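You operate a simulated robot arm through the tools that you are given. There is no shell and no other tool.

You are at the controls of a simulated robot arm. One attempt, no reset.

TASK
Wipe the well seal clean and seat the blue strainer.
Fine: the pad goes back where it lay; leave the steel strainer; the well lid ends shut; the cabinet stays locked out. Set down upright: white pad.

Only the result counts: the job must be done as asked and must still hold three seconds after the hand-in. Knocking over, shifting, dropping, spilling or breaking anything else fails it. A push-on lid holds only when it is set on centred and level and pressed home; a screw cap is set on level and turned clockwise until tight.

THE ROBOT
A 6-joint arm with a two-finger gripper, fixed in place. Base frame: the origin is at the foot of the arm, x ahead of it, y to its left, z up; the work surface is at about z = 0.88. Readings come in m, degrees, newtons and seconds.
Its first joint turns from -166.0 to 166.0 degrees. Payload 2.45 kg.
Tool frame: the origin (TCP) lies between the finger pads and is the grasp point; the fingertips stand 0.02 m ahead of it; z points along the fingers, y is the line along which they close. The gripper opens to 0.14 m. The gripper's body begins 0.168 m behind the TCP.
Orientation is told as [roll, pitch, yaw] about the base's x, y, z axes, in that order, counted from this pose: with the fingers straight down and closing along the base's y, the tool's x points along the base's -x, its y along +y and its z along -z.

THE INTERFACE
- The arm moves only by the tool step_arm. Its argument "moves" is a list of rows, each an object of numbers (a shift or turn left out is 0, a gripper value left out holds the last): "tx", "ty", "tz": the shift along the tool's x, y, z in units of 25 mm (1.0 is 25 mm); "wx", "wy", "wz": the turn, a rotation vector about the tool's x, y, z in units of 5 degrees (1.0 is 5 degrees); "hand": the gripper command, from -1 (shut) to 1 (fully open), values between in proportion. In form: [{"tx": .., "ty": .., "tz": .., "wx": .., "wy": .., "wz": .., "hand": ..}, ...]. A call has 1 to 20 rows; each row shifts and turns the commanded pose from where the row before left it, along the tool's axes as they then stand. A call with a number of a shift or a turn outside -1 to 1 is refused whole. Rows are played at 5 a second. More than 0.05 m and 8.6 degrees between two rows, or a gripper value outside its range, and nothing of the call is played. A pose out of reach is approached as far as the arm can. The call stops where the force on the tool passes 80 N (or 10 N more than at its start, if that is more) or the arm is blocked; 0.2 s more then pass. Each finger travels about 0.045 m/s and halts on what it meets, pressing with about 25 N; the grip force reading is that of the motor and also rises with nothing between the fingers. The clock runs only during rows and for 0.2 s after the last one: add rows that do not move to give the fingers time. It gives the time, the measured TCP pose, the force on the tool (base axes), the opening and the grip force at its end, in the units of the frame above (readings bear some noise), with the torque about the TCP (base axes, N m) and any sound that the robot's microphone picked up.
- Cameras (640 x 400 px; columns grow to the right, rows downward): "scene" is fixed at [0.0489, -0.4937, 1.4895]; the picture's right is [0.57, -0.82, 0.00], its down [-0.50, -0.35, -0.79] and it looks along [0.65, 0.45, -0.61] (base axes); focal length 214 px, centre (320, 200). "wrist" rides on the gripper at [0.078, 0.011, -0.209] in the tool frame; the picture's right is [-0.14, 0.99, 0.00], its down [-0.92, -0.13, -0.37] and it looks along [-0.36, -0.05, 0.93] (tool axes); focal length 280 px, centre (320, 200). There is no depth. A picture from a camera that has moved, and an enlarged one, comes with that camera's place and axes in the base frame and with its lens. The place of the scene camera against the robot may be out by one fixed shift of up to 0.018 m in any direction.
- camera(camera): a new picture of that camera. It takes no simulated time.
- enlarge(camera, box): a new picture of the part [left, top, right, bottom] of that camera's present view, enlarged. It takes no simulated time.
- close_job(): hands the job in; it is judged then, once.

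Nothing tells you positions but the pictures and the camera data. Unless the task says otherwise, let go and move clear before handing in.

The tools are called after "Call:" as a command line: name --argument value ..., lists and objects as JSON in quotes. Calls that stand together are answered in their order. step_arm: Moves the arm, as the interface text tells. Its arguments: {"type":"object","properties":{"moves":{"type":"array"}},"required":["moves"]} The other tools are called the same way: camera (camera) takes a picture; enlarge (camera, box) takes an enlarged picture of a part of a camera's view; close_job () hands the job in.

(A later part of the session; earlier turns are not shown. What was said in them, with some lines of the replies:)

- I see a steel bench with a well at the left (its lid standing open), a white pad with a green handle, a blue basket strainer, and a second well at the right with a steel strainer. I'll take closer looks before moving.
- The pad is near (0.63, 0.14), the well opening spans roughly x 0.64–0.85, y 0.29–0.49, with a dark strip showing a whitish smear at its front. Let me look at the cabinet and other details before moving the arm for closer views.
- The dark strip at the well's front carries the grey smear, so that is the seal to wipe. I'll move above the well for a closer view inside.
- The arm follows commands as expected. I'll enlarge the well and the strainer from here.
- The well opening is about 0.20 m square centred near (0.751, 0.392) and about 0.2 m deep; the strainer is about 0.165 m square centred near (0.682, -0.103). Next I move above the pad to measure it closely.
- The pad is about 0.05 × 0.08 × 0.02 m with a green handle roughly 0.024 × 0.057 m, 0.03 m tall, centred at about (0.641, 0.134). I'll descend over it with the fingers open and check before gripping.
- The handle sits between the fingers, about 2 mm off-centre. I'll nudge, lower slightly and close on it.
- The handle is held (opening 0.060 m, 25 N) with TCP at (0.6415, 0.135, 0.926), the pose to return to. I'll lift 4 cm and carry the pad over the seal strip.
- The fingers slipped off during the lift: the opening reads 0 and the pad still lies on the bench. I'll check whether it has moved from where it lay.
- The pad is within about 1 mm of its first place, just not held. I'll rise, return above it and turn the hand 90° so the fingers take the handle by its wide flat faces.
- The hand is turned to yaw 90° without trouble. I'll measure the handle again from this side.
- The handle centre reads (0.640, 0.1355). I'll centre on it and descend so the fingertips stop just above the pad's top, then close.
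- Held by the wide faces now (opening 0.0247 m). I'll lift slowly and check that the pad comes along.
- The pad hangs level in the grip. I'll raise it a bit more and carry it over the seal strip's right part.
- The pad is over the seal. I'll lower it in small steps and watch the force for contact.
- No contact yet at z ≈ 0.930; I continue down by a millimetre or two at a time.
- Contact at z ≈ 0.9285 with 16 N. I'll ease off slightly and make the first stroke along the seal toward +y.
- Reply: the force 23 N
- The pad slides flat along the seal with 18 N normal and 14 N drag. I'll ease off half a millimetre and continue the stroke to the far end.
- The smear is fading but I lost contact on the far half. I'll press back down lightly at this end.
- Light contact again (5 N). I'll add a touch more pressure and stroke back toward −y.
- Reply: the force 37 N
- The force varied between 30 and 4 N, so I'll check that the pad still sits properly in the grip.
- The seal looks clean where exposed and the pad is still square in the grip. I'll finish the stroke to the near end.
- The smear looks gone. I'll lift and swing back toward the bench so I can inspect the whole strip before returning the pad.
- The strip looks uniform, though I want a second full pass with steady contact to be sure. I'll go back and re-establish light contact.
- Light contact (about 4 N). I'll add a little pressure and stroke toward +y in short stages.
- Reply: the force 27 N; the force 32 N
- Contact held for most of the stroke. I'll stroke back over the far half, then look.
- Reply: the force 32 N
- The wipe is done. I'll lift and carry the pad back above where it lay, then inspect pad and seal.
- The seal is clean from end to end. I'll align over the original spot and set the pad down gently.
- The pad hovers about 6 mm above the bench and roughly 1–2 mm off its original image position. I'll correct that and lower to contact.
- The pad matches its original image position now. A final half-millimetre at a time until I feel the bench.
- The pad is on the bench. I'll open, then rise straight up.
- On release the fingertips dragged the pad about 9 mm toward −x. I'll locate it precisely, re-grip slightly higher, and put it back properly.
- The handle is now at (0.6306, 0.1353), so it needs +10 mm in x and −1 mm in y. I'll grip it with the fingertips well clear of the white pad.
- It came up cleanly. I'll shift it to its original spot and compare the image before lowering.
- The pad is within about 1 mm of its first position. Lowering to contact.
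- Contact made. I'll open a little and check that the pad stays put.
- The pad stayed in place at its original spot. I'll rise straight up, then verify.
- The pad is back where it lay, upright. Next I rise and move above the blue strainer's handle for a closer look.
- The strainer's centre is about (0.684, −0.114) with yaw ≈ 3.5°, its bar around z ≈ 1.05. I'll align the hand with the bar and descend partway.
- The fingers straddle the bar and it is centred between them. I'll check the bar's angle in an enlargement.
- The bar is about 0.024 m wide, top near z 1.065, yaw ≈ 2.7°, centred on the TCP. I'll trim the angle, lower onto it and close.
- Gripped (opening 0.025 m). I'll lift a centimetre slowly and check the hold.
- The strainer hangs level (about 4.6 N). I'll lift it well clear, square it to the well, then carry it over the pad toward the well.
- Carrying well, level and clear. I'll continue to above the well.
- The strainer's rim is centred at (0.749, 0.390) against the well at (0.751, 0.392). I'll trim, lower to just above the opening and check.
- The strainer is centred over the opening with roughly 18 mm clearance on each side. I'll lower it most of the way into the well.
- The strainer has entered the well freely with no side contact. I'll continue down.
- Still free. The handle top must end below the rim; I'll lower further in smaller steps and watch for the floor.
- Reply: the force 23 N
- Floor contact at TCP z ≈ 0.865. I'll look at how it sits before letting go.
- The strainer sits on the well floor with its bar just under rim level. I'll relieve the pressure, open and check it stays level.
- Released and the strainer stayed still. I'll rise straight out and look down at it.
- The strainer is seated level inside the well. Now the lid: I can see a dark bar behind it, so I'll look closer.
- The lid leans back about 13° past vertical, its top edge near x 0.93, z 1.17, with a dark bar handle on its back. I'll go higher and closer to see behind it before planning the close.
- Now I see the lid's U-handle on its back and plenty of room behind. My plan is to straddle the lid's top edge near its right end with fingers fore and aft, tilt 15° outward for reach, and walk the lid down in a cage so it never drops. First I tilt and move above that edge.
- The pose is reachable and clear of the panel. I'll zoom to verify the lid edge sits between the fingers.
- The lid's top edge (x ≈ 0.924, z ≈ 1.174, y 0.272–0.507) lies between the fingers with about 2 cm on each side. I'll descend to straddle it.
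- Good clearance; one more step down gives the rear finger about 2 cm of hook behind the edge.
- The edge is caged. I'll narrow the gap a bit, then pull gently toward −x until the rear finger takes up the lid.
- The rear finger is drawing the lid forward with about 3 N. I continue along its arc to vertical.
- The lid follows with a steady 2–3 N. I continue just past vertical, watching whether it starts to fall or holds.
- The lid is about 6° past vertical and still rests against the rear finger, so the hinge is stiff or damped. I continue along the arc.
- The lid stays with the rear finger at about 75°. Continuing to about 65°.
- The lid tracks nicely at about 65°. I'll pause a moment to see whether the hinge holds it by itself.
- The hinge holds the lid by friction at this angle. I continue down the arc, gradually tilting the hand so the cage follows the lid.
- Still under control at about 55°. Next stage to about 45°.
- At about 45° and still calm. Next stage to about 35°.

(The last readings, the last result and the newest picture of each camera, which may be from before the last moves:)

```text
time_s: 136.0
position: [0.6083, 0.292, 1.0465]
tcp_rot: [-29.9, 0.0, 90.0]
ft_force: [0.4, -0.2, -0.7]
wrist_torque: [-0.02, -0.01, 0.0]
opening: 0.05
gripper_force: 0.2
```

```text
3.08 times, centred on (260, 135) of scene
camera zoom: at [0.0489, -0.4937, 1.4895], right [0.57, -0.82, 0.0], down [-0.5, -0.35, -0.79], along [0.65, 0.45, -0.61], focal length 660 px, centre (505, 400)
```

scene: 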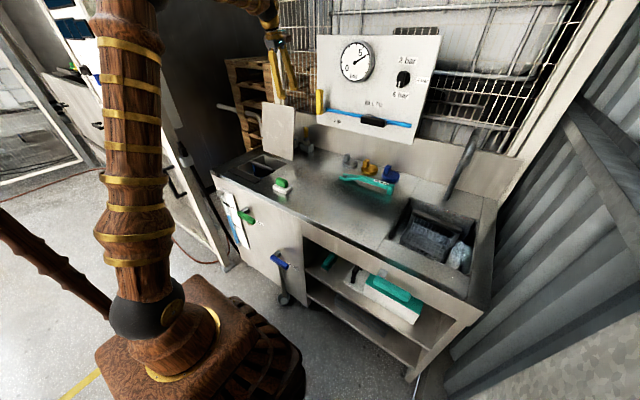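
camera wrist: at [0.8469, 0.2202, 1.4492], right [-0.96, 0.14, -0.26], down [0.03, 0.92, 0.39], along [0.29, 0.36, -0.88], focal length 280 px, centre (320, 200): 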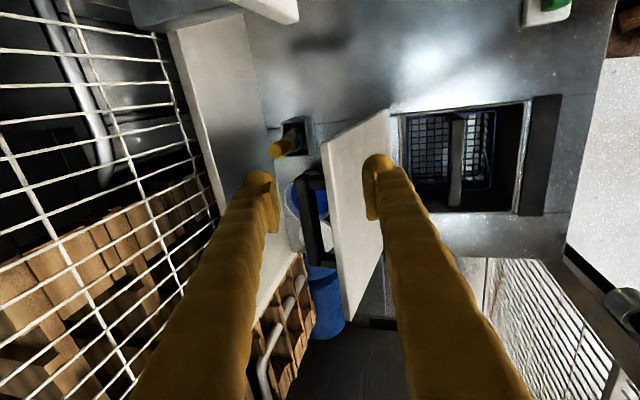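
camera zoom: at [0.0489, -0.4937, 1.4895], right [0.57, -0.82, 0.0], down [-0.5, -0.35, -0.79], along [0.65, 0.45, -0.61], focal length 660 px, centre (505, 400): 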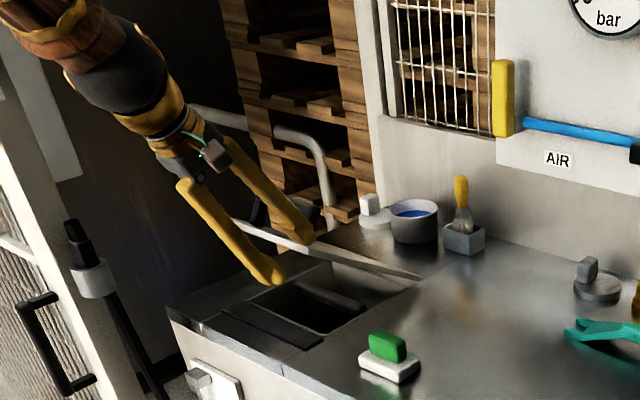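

At about 35° the lid still rides with the fingers. Next stage to about 25°.

Call:
step_arm --moves '[{"ty": 0.2203, "tz": 0.1188, "wx": 0.125}, {"ty": 0.2203, "tz": 0.1188, "wx": 0.125}, {"ty": 0.2203, "tz": 0.1188, "wx": 0.125}, {"ty": 0.2203, "tz": 0.1188, "wx": 0.125}, {"ty": 0.2203, "tz": 0.1188, "wx": 0.125}, {"ty": 0.2203, "tz": 0.1188, "wx": 0.125}, {"ty": 0.2203, "tz": 0.1188, "wx": 0.125}, {"ty": 0.2203, "tz": 0.1188, "wx": 0.125}, {}]'

Call:
enlarge --camera "wrist" --box '[230, 90, 430, 340]'

Call:
enlarge --camera "scene" --box '[210, 70, 310, 200]'

Call:
camera --camera "scene"

```text
time_s: 138.0
position: [0.5835, 0.2904, 1.0024]
tcp_rot: [-34.8, 0.0, 89.9]
ft_force: [0.1, 0.0, 0.5]
wrist_torque: [0.0, -0.03, -0.02]
opening: 0.0498
gripper_force: 0.0
```

```text
1.60 times, centred on (330, 215) of wrist
camera zoom: at [0.4555, 0.2137, 1.1681], right [-0.81, 0.14, -0.57], down [-0.11, 0.92, 0.38], along [0.57, 0.36, -0.73], focal length 449 px, centre (304, 176)
```

zoom: 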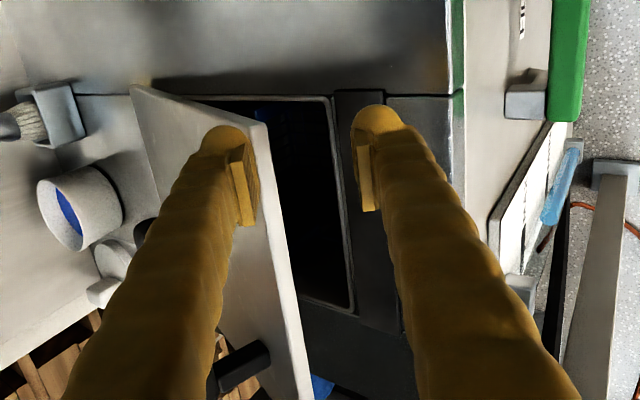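

```text
3.08 times, centred on (260, 135) of scene
camera zoom: at [0.0489, -0.4937, 1.4895], right [0.57, -0.82, 0.0], down [-0.5, -0.35, -0.79], along [0.65, 0.45, -0.61], focal length 660 px, centre (505, 400)
```

zoom: 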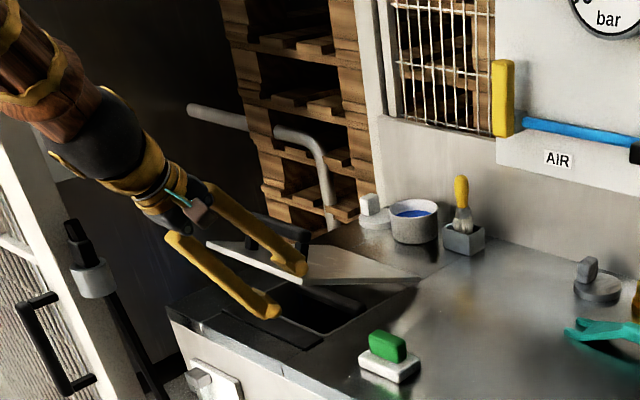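

```text
taken
```

scene: 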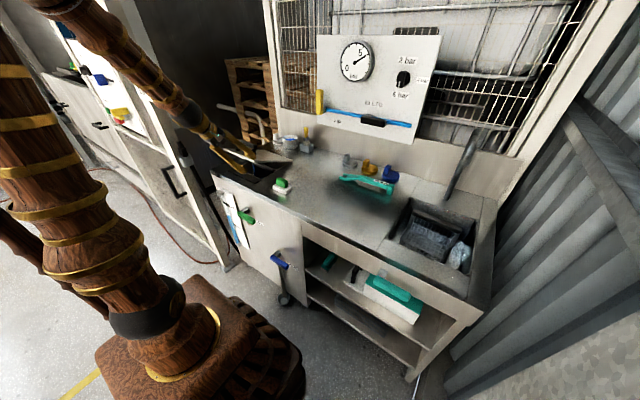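

The lid stays put at each angle, now about 25°. One more stage to about 15°, keeping the lower finger beneath as a safeguard.

Call:
step_arm --moves '[{"ty": 0.2113, "tz": 0.1398, "wx": 0.125}, {"ty": 0.2113, "tz": 0.1398, "wx": 0.125}, {"ty": 0.2113, "tz": 0.1398, "wx": 0.125}, {"ty": 0.2113, "tz": 0.1398, "wx": 0.125}, {"ty": 0.2113, "tz": 0.1398, "wx": 0.125}, {"ty": 0.2113, "tz": 0.1398, "wx": 0.125}, {}]'

Call:
enlarge --camera "wrist" --box '[230, 90, 430, 340]'

Call:
enlarge --camera "scene" --box '[210, 110, 310, 200]'

```text
time_s: 139.6
position: [0.5695, 0.29, 0.9675]
tcp_rot: [-38.6, 0.0, 90.0]
ft_force: [0.6, 0.9, -0.2]
wrist_torque: [-0.02, 0.03, -0.02]
opening: 0.0499
gripper_force: 0.0
```

```text
1.60 times, centred on (330, 215) of wrist
camera zoom: at [0.4313, 0.2139, 1.1248], right [-0.77, 0.14, -0.62], down [-0.13, 0.92, 0.37], along [0.62, 0.36, -0.7], focal length 449 px, centre (304, 176)
```

zoom: 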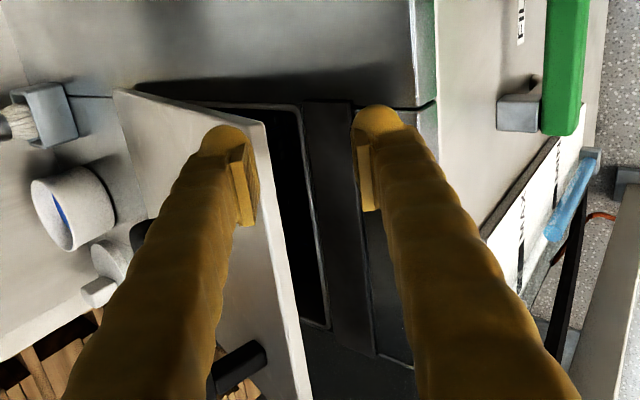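

```text
4.44 times, centred on (260, 155) of scene
camera zoom: at [0.0489, -0.4937, 1.4895], right [0.57, -0.82, 0.0], down [-0.5, -0.35, -0.79], along [0.65, 0.45, -0.61], focal length 953 px, centre (587, 400)
```

zoom: 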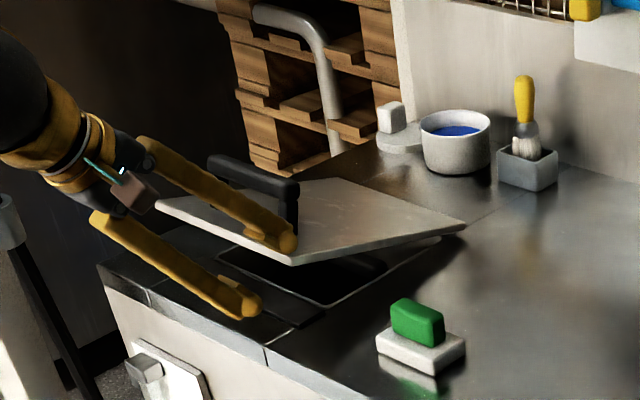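

The lid is at about 15–18° with the U-handle now on top. I'll withdraw both fingers along their axis and check that the lid stays.

Call:
step_arm --moves '[{"tz": -0.3}, {"tz": -0.5}, {"tz": -0.8}, {"tz": -0.8}, {"tz": -0.8}, {}, {}]'

Call:
camera --camera "wrist"

Call:
enlarge --camera "scene" --box '[210, 110, 310, 200]'

```text
time_s: 141.2
position: [0.5201, 0.2904, 1.0329]
tcp_rot: [-38.6, 0.0, 90.0]
ft_force: [0.4, 0.2, -0.8]
wrist_torque: [0.03, -0.01, -0.02]
opening: 0.05
gripper_force: 0.0
```

```text
taken
camera wrist: at [0.3805, 0.2132, 1.1888], right [-0.77, 0.14, -0.62], down [-0.13, 0.92, 0.37], along [0.62, 0.36, -0.7], focal length 280 px, centre (320, 200)
```

wrist: 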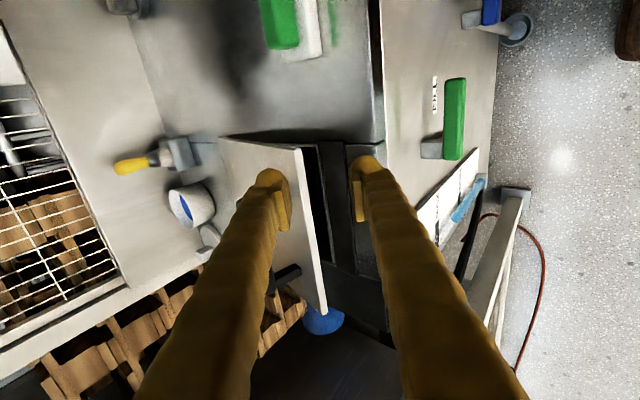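

```text
4.44 times, centred on (260, 155) of scene
camera zoom: at [0.0489, -0.4937, 1.4895], right [0.57, -0.82, 0.0], down [-0.5, -0.35, -0.79], along [0.65, 0.45, -0.61], focal length 953 px, centre (587, 400)
```

zoom: 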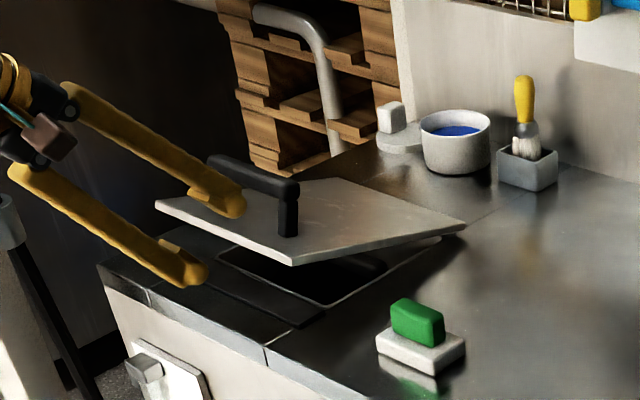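

The lid stays at about 15° by itself. I'll raise the hand, bring it back to vertical and close the fingers to press the lid down from above.

Call:
step_arm --moves '[{"ty": -0.6, "tz": -0.749}, {"ty": -0.6, "tz": -0.749}, {"ty": -0.6, "tz": -0.749}, {"ty": -0.6, "tz": -0.749}, {"ty": -0.6, "tz": -0.749}, {"wx": -1, "hand": -1}, {"wx": -1}, {"wx": -1}, {"wx": -1}, {"wx": -1}, {"wx": -1}, {"wx": -1}, {"wx": -0.75}, {}]'

Call:
camera --camera "wrist"

Call:
enlarge --camera "scene" --box '[210, 90, 330, 200]'

```text
time_s: 144.2
position: [0.5209, 0.2922, 1.1512]
tcp_rot: [0.3, 0.0, 89.9]
ft_force: [-0.2, 0.2, 0.9]
wrist_torque: [0.0, 0.0, -0.01]
opening: 0.0
gripper_force: 24.8
```

```text
taken
camera wrist: at [0.5111, 0.215, 1.3601], right [-0.99, 0.14, 0.0], down [0.13, 0.92, 0.37], along [0.05, 0.37, -0.93], focal length 280 px, centre (320, 200)
```

wrist: 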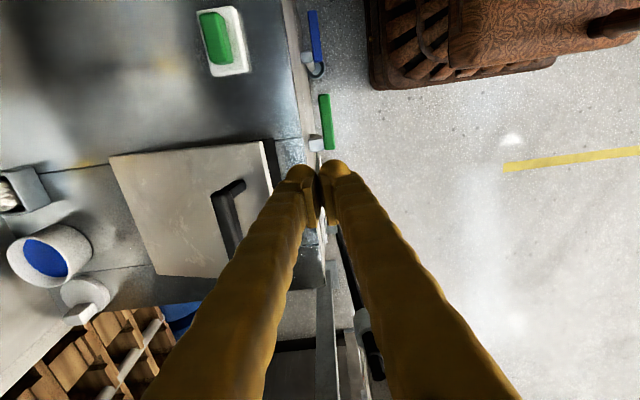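

```text
3.64 times, centred on (270, 145) of scene
camera zoom: at [0.0489, -0.4937, 1.4895], right [0.57, -0.82, 0.0], down [-0.5, -0.35, -0.79], along [0.65, 0.45, -0.61], focal length 780 px, centre (502, 400)
```

zoom: 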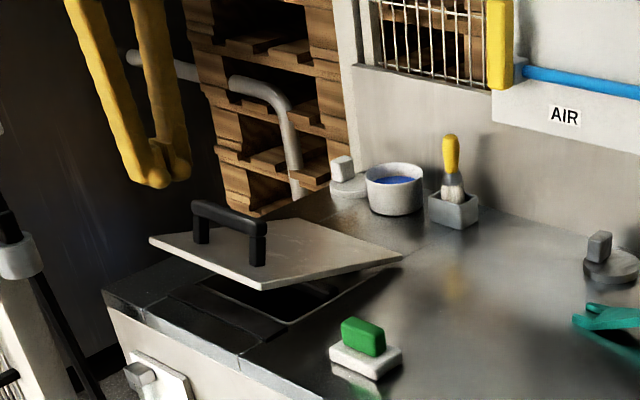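

The lid stands ajar with its black handle on top, nothing disturbed behind it. I'll move over the lid's middle, just hinge-side of the handle bar.

Call:
step_arm --moves '[{"tx": -0.554, "ty": -0.903}, {"tx": -0.554, "ty": -0.903}, {"tx": -0.554, "ty": -0.903}, {"tx": -0.554, "ty": -0.903}, {"tx": -0.554, "ty": -0.903}, {"tx": -0.554, "ty": -0.903}, {"tx": -0.554, "ty": -0.903}, {}]'

Call:
camera --camera "wrist"

Call:
enlarge --camera "wrist" --box '[220, 60, 440, 240]'

Call:
enlarge --camera "scene" --box '[210, 90, 330, 200]'

```text
time_s: 146.0
position: [0.6787, 0.3882, 1.1511]
tcp_rot: [0.2, 0.0, 90.0]
ft_force: [0.2, -0.1, 0.2]
wrist_torque: [-0.02, 0.02, -0.04]
opening: 0.0
gripper_force: 25.0
```

```text
taken
camera wrist: at [0.6685, 0.312, 1.3603], right [-0.99, 0.14, 0.0], down [0.13, 0.92, 0.37], along [0.05, 0.37, -0.93], focal length 280 px, centre (320, 200)
```

wrist: 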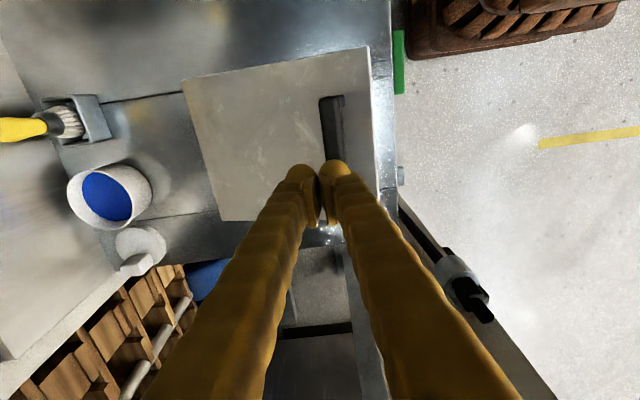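

```text
2.22 times, centred on (330, 150) of wrist
camera zoom: at [0.6685, 0.312, 1.3603], right [-0.99, 0.14, 0.0], down [0.13, 0.92, 0.37], along [0.05, 0.37, -0.93], focal length 623 px, centre (298, 311)
```

zoom: 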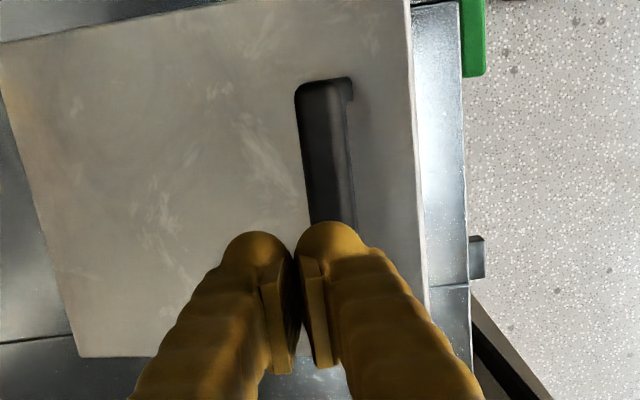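

```text
3.64 times, centred on (270, 145) of scene
camera zoom: at [0.0489, -0.4937, 1.4895], right [0.57, -0.82, 0.0], down [-0.5, -0.35, -0.79], along [0.65, 0.45, -0.61], focal length 780 px, centre (502, 400)
```

zoom: 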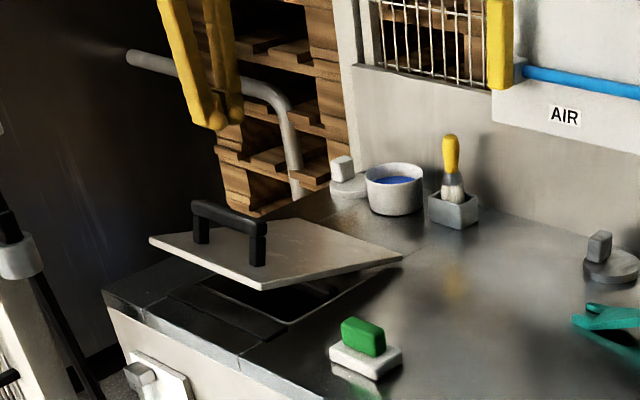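

The handle bar sits near x ≈ 0.656, closer than expected, so I'll shift the press point to x ≈ 0.71 and lower toward the lid surface.

Call:
step_arm --moves '[{"ty": -0.62}, {"ty": -0.62}, {"tz": 0.8}, {"tz": 0.9}, {"tz": 0.9}, {"tz": 0.9}, {"tz": 0.9}, {"tz": 0.9}, {"tz": 0.8}, {"tz": 0.6}, {}]'

Call:
camera --camera "wrist"

Call:
enlarge --camera "scene" --box '[210, 110, 310, 200]'

```text
time_s: 148.4
position: [0.7091, 0.3878, 0.9796]
tcp_rot: [0.2, -0.1, 90.0]
ft_force: [0.0, 0.2, 0.4]
wrist_torque: [0.03, 0.01, 0.04]
opening: 0.0
gripper_force: 25.1
```

```text
taken
camera wrist: at [0.6994, 0.3109, 1.1898], right [-0.99, 0.14, 0.0], down [0.13, 0.92, 0.37], along [0.05, 0.36, -0.93], focal length 280 px, centre (320, 200)
```

wrist: 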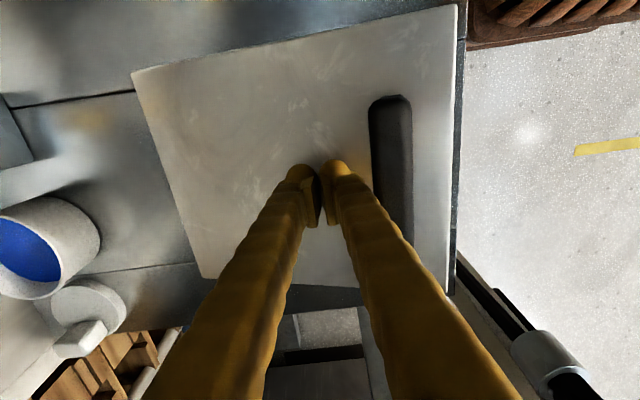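

```text
4.44 times, centred on (260, 155) of scene
camera zoom: at [0.0489, -0.4937, 1.4895], right [0.57, -0.82, 0.0], down [-0.5, -0.35, -0.79], along [0.65, 0.45, -0.61], focal length 953 px, centre (587, 400)
```

zoom: 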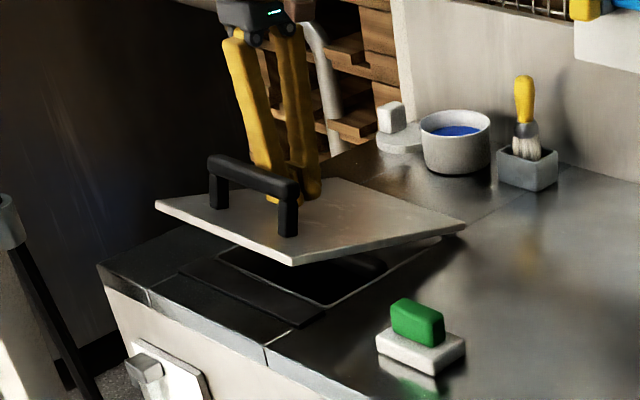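

Fingers are clear of the handle, just above the lid. I'll press down slowly and watch the force.

Call:
step_arm --moves '[{"tz": 0.16}, {"tz": 0.16}, {"tz": 0.16}, {"tz": 0.16}, {}]'

Call:
step_arm --moves '[{"tz": 0.16}, {"tz": 0.16}, {"tz": 0.16}, {"tz": 0.16}, {}]'

Call:
enlarge --camera "scene" --box '[210, 110, 310, 200]'

```text
time_s: 149.6
position: [0.7101, 0.3889, 0.9652]
tcp_rot: [0.1, 0.0, 90.0]
ft_force: [-0.6, -0.5, -0.6]
wrist_torque: [0.0, 0.01, -0.01]
opening: 0.0
gripper_force: 24.9
```

```text
time_s: 150.8
position: [0.7103, 0.3883, 0.9508]
tcp_rot: [0.2, 0.0, 90.0]
ft_force: [-1.0, 0.2, 0.3]
wrist_torque: [0.0, 0.02, -0.01]
opening: 0.0
gripper_force: 25.2
```

```text
4.44 times, centred on (260, 155) of scene
camera zoom: at [0.0489, -0.4937, 1.4895], right [0.57, -0.82, 0.0], down [-0.5, -0.35, -0.79], along [0.65, 0.45, -0.61], focal length 953 px, centre (587, 400)
```

zoom: 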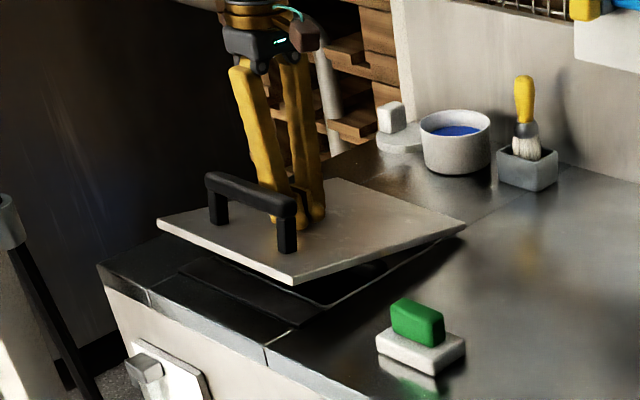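

The lid is closing smoothly under light pressure. I continue down.

Call:
step_arm --moves '[{"tz": 0.16}, {"tz": 0.16}, {"tz": 0.16}, {"tz": 0.12}, {}]'

Call:
step_arm --moves '[{"tz": 0.1}, {"tz": 0.1}, {"tz": 0.1}, {}]'

Call:
enlarge --camera "scene" --box '[210, 110, 310, 200]'

```text
time_s: 152.0
position: [0.7116, 0.3888, 0.9375]
tcp_rot: [0.1, 0.1, 90.1]
ft_force: [-0.7, -0.7, -0.8]
wrist_torque: [-0.02, -0.02, -0.01]
opening: 0.0002
gripper_force: 24.6
```

```text
time_s: 153.0
position: [0.7094, 0.3902, 0.9287]
tcp_rot: [0.3, 0.0, 90.0]
ft_force: [-0.4, 0.2, 0.8]
wrist_torque: [0.0, -0.02, 0.0]
opening: 0.0002
gripper_force: 25.0
```

```text
4.44 times, centred on (260, 155) of scene
camera zoom: at [0.0489, -0.4937, 1.4895], right [0.57, -0.82, 0.0], down [-0.5, -0.35, -0.79], along [0.65, 0.45, -0.61], focal length 953 px, centre (587, 400)
```

zoom: 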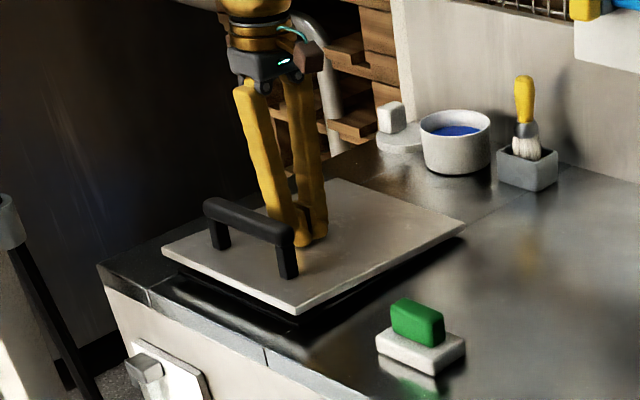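

Almost shut. A few more small steps until I feel it seat.

Call:
step_arm --moves '[{"tz": 0.08}, {"tz": 0.08}, {}]'

Call:
step_arm --moves '[{"tz": 0.08}, {"tz": 0.08}, {}]'

Call:
enlarge --camera "scene" --box '[210, 110, 310, 200]'

```text
time_s: 153.8
position: [0.7093, 0.3888, 0.924]
tcp_rot: [0.2, 0.1, 90.0]
ft_force: [-0.2, -0.3, 0.1]
wrist_torque: [-0.01, 0.02, 0.04]
opening: 0.0
gripper_force: 25.1
```

```text
time_s: 154.6
position: [0.7111, 0.3895, 0.9201]
tcp_rot: [0.1, 0.0, 90.0]
ft_force: [-1.0, -0.3, -1.1]
wrist_torque: [-0.01, 0.03, -0.04]
opening: 0.0001
gripper_force: 25.0
```

```text
4.44 times, centred on (260, 155) of scene
camera zoom: at [0.0489, -0.4937, 1.4895], right [0.57, -0.82, 0.0], down [-0.5, -0.35, -0.79], along [0.65, 0.45, -0.61], focal length 953 px, centre (587, 400)
```

zoom: 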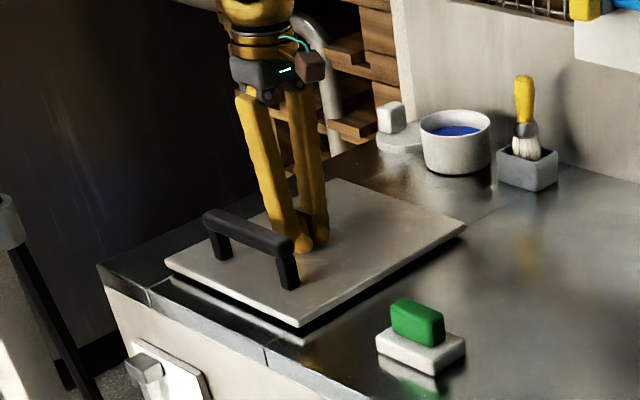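

Call:
step_arm --moves '[{"tz": 0.06}, {"tz": 0.06}, {}]'

Call:
step_arm --moves '[{"tz": 0.06}, {"tz": 0.06}, {}]'

Call:
enlarge --camera "scene" --box '[210, 110, 310, 200]'

```text
time_s: 155.4
position: [0.7101, 0.3902, 0.9192]
tcp_rot: [0.3, 0.0, 90.0]
ft_force: [-0.9, -0.9, 10.2]
wrist_torque: [-0.06, -0.01, 0.01]
opening: 0.006
gripper_force: 29.6
```

```text
time_s: 156.2
position: [0.7109, 0.3885, 0.9157]
tcp_rot: [0.1, 0.0, 90.0]
ft_force: [-22.1, -16.2, 65.7]
wrist_torque: [-0.36, 0.35, -0.06]
opening: 0.006
gripper_force: 29.3
```

```text
4.44 times, centred on (260, 155) of scene
camera zoom: at [0.0489, -0.4937, 1.4895], right [0.57, -0.82, 0.0], down [-0.5, -0.35, -0.79], along [0.65, 0.45, -0.61], focal length 953 px, centre (587, 400)
```

zoom: 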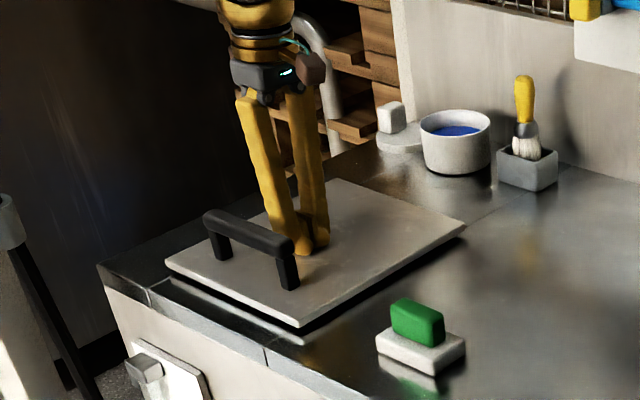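

The lid met a firm stop at 65 N, its underside at about seal height (z ≈ 0.884), so it is shut on the seal. I'll ease off, rise clear and inspect.

Call:
step_arm --moves '[{"tz": -0.06}, {"tz": -0.1}, {"tz": -0.3}, {"tz": -0.6}, {"tz": -0.9}, {"tz": -0.9}, {"tz": -0.9}, {"tz": -0.9}, {"tz": -0.9}, {"tz": -0.9}, {"tz": -0.9}, {"tz": -0.9}, {"tz": -0.9}, {"tz": -0.9}, {}]'

Call:
camera --camera "wrist"

Call:
enlarge --camera "scene" --box '[210, 130, 290, 195]'

Call:
camera --camera "scene"

```text
time_s: 159.4
position: [0.7103, 0.3869, 1.1661]
tcp_rot: [0.2, 0.1, 90.0]
ft_force: [-0.4, 0.0, 0.1]
wrist_torque: [0.0, -0.02, 0.0]
opening: 0.0001
gripper_force: 28.8
```

```text
taken
camera wrist: at [0.7004, 0.3103, 1.3752], right [-0.99, 0.14, 0.0], down [0.13, 0.92, 0.37], along [0.05, 0.37, -0.93], focal length 280 px, centre (320, 200)
```

wrist: 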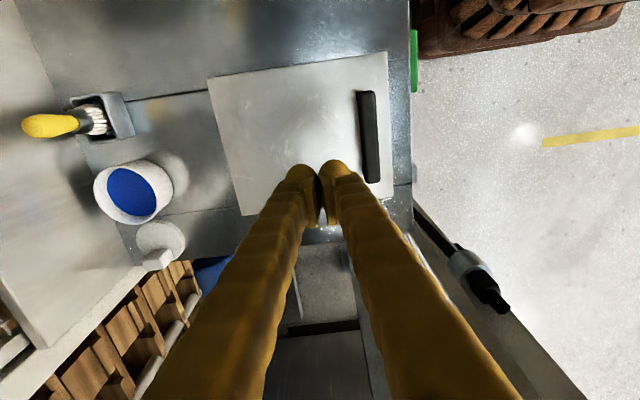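

```text
6.15 times, centred on (250, 162) of scene
camera zoom: at [0.0489, -0.4937, 1.4895], right [0.57, -0.82, 0.0], down [-0.5, -0.35, -0.79], along [0.65, 0.45, -0.61], focal length 1320 px, centre (751, 431)
```

zoom: 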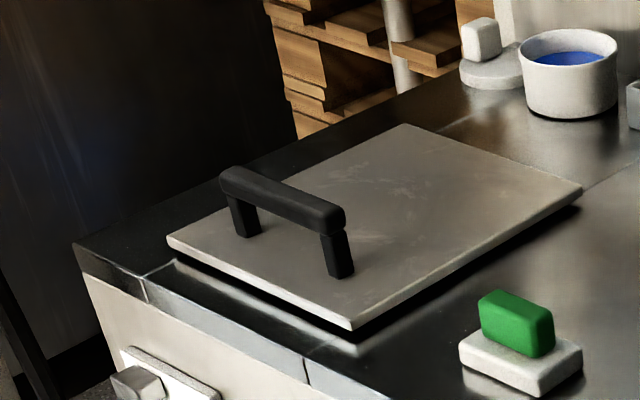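

```text
taken
```

scene: 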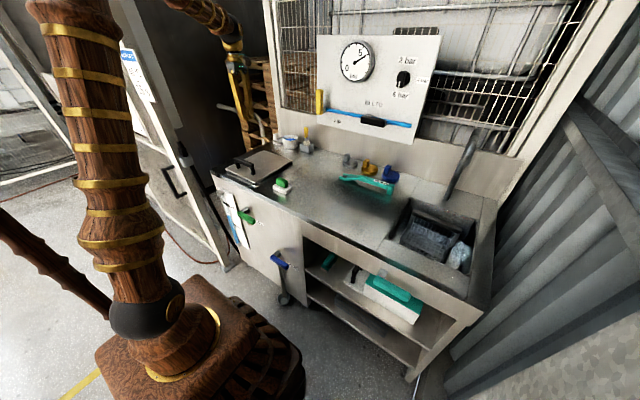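

The lid lies level and shut on the seal, and everything behind it is undisturbed. I'll move the arm up and back, then do a final check of the pad, lid, cabinet and strainers.

Call:
step_arm --moves '[{"tz": -0.8, "hand": 0}, {"tz": -0.8}, {"tz": -0.8}, {"tz": -0.8}, {"tz": -0.8}, {"tz": -0.8}, {"tz": -0.8}, {"tz": -0.8}, {"ty": 0.8, "tx": 0.8}, {"ty": 0.8, "tx": 0.8}, {"ty": 0.8, "tx": 0.8}, {"ty": 0.8, "tx": 0.8}, {}, {}]'

Call:
camera --camera "scene"

Call:
camera --camera "wrist"

Call:
enlarge --camera "scene" --box '[210, 120, 310, 200]'

Call:
enlarge --camera "scene" --box '[262, 165, 310, 195]'

Call:
enlarge --camera "scene" --box '[50, 0, 210, 160]'

```text
time_s: 162.4
position: [0.6317, 0.3055, 1.3272]
tcp_rot: [0.1, 0.0, 89.9]
ft_force: [-0.4, 0.7, 0.4]
wrist_torque: [0.03, 0.01, 0.0]
opening: 0.0701
gripper_force: 0.0
```

```text
taken
```

scene: 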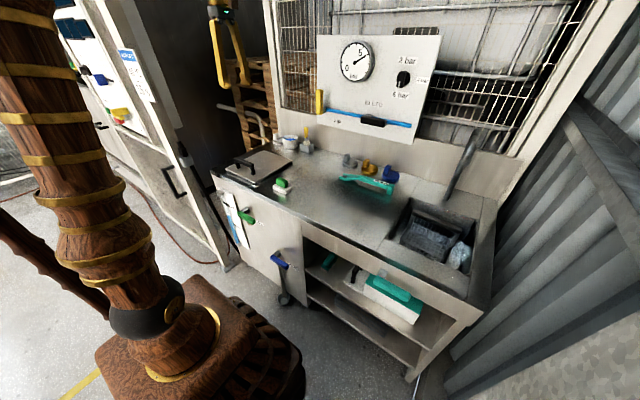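

```text
taken
camera wrist: at [0.6213, 0.2283, 1.5355], right [-0.99, 0.14, 0.0], down [0.13, 0.92, 0.37], along [0.05, 0.37, -0.93], focal length 280 px, centre (320, 200)
```

wrist: 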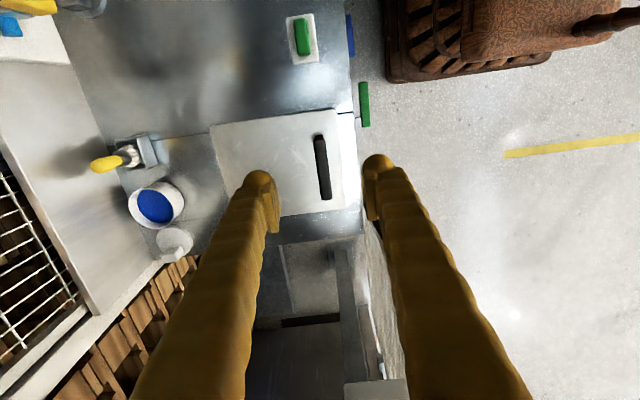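

```text
5.00 times, centred on (260, 160) of scene
camera zoom: at [0.0489, -0.4937, 1.4895], right [0.57, -0.82, 0.0], down [-0.5, -0.35, -0.79], along [0.65, 0.45, -0.61], focal length 1072 px, centre (620, 400)
```

zoom: 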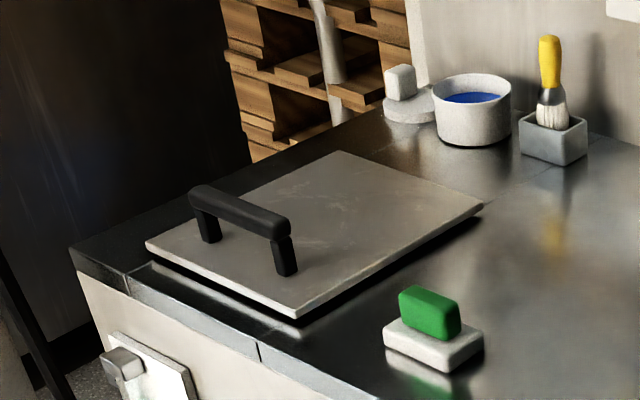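

```text
13.33 times, centred on (286, 180) of scene
camera zoom: at [0.0489, -0.4937, 1.4895], right [0.57, -0.82, 0.0], down [-0.5, -0.35, -0.79], along [0.65, 0.45, -0.61], focal length 2860 px, centre (773, 467)
```

zoom: 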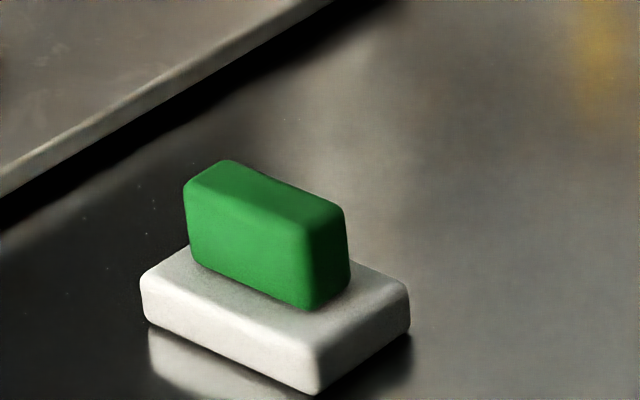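

```text
2.50 times, centred on (130, 80) of scene
camera zoom: at [0.0489, -0.4937, 1.4895], right [0.57, -0.82, 0.0], down [-0.5, -0.35, -0.79], along [0.65, 0.45, -0.61], focal length 536 px, centre (795, 500)
```

zoom: 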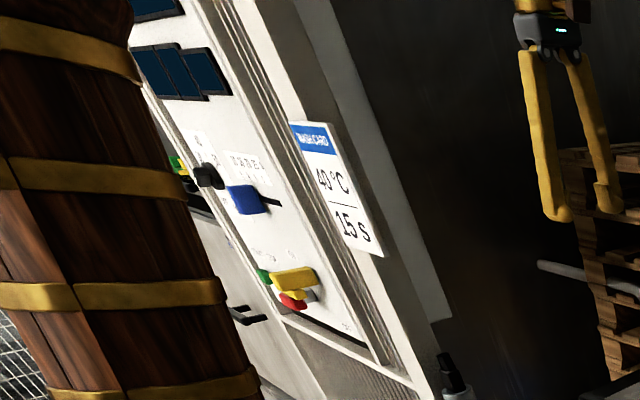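

The pad, cabinet and other items all match their starting state. I'll take one last close look at the gap under the lid's front and side to be sure it is fully shut.

Call:
enlarge --camera "scene" --box '[232, 160, 280, 190]'

Call:
enlarge --camera "scene" --box '[270, 145, 318, 175]'

Call:
enlarge --camera "wrist" --box '[200, 90, 370, 230]'

```text
13.33 times, centred on (256, 175) of scene
camera zoom: at [0.0489, -0.4937, 1.4895], right [0.57, -0.82, 0.0], down [-0.5, -0.35, -0.79], along [0.65, 0.45, -0.61], focal length 2860 px, centre (1173, 533)
```

zoom: 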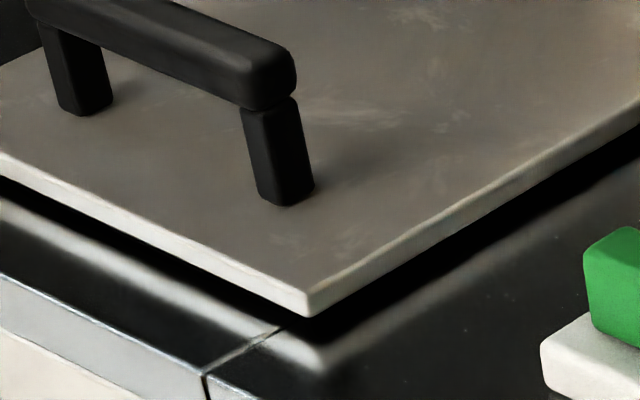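

```text
13.33 times, centred on (294, 160) of scene
camera zoom: at [0.0489, -0.4937, 1.4895], right [0.57, -0.82, 0.0], down [-0.5, -0.35, -0.79], along [0.65, 0.45, -0.61], focal length 2860 px, centre (667, 733)
```

zoom: 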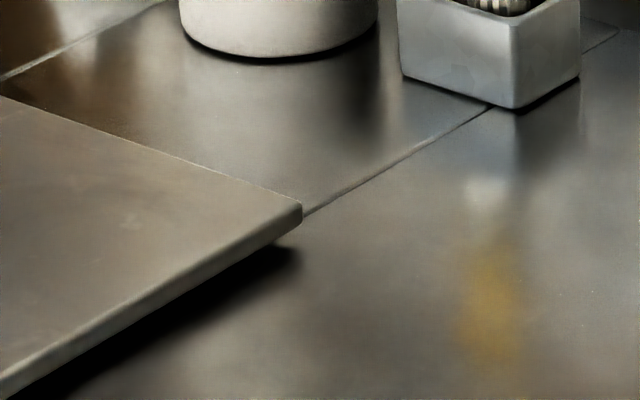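

```text
2.86 times, centred on (285, 160) of wrist
camera zoom: at [0.6213, 0.2283, 1.5355], right [-0.99, 0.14, 0.0], down [0.13, 0.92, 0.37], along [0.05, 0.37, -0.93], focal length 801 px, centre (420, 314)
```

zoom: 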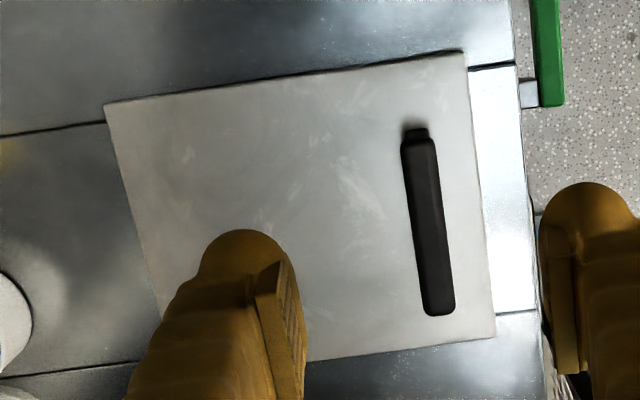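

The lid is level and shut on the seal. The blue strainer is seated under it, the pad is upright where it lay, and the steel strainer and cabinet are untouched. The arm is clear, so I'm handing the job in.

Call:
close_job

```text
The job is handed in.
```

I wiped the well seal clean, seated the blue strainer in the well and shut the lid on the seal. The job is handed in, but no verdict came back.

- **Seal:** I wiped it twice along its length, and the grey smear no longer shows in any picture.
- **Pad:** it is upright and within about 1 mm of where it lay. The first grip slipped off before it lifted. Later, the fingers dragged the pad about 9 mm when I let go, so I picked it up again and put it back.
- **Blue strainer:** it sits level on the well floor, with its handle just under the rim.
- **Lid:** I walked it down slowly, then pressed until it reached a firm stop at about 65 N. It lies level, with only a thin gap above the bench where it rests on the seal.
- **Left alone:** I didn't touch the steel strainer, the cabinet, or the bucket and brush behind the lid. They look the same as at the start.

The arm is open and clear of everything.
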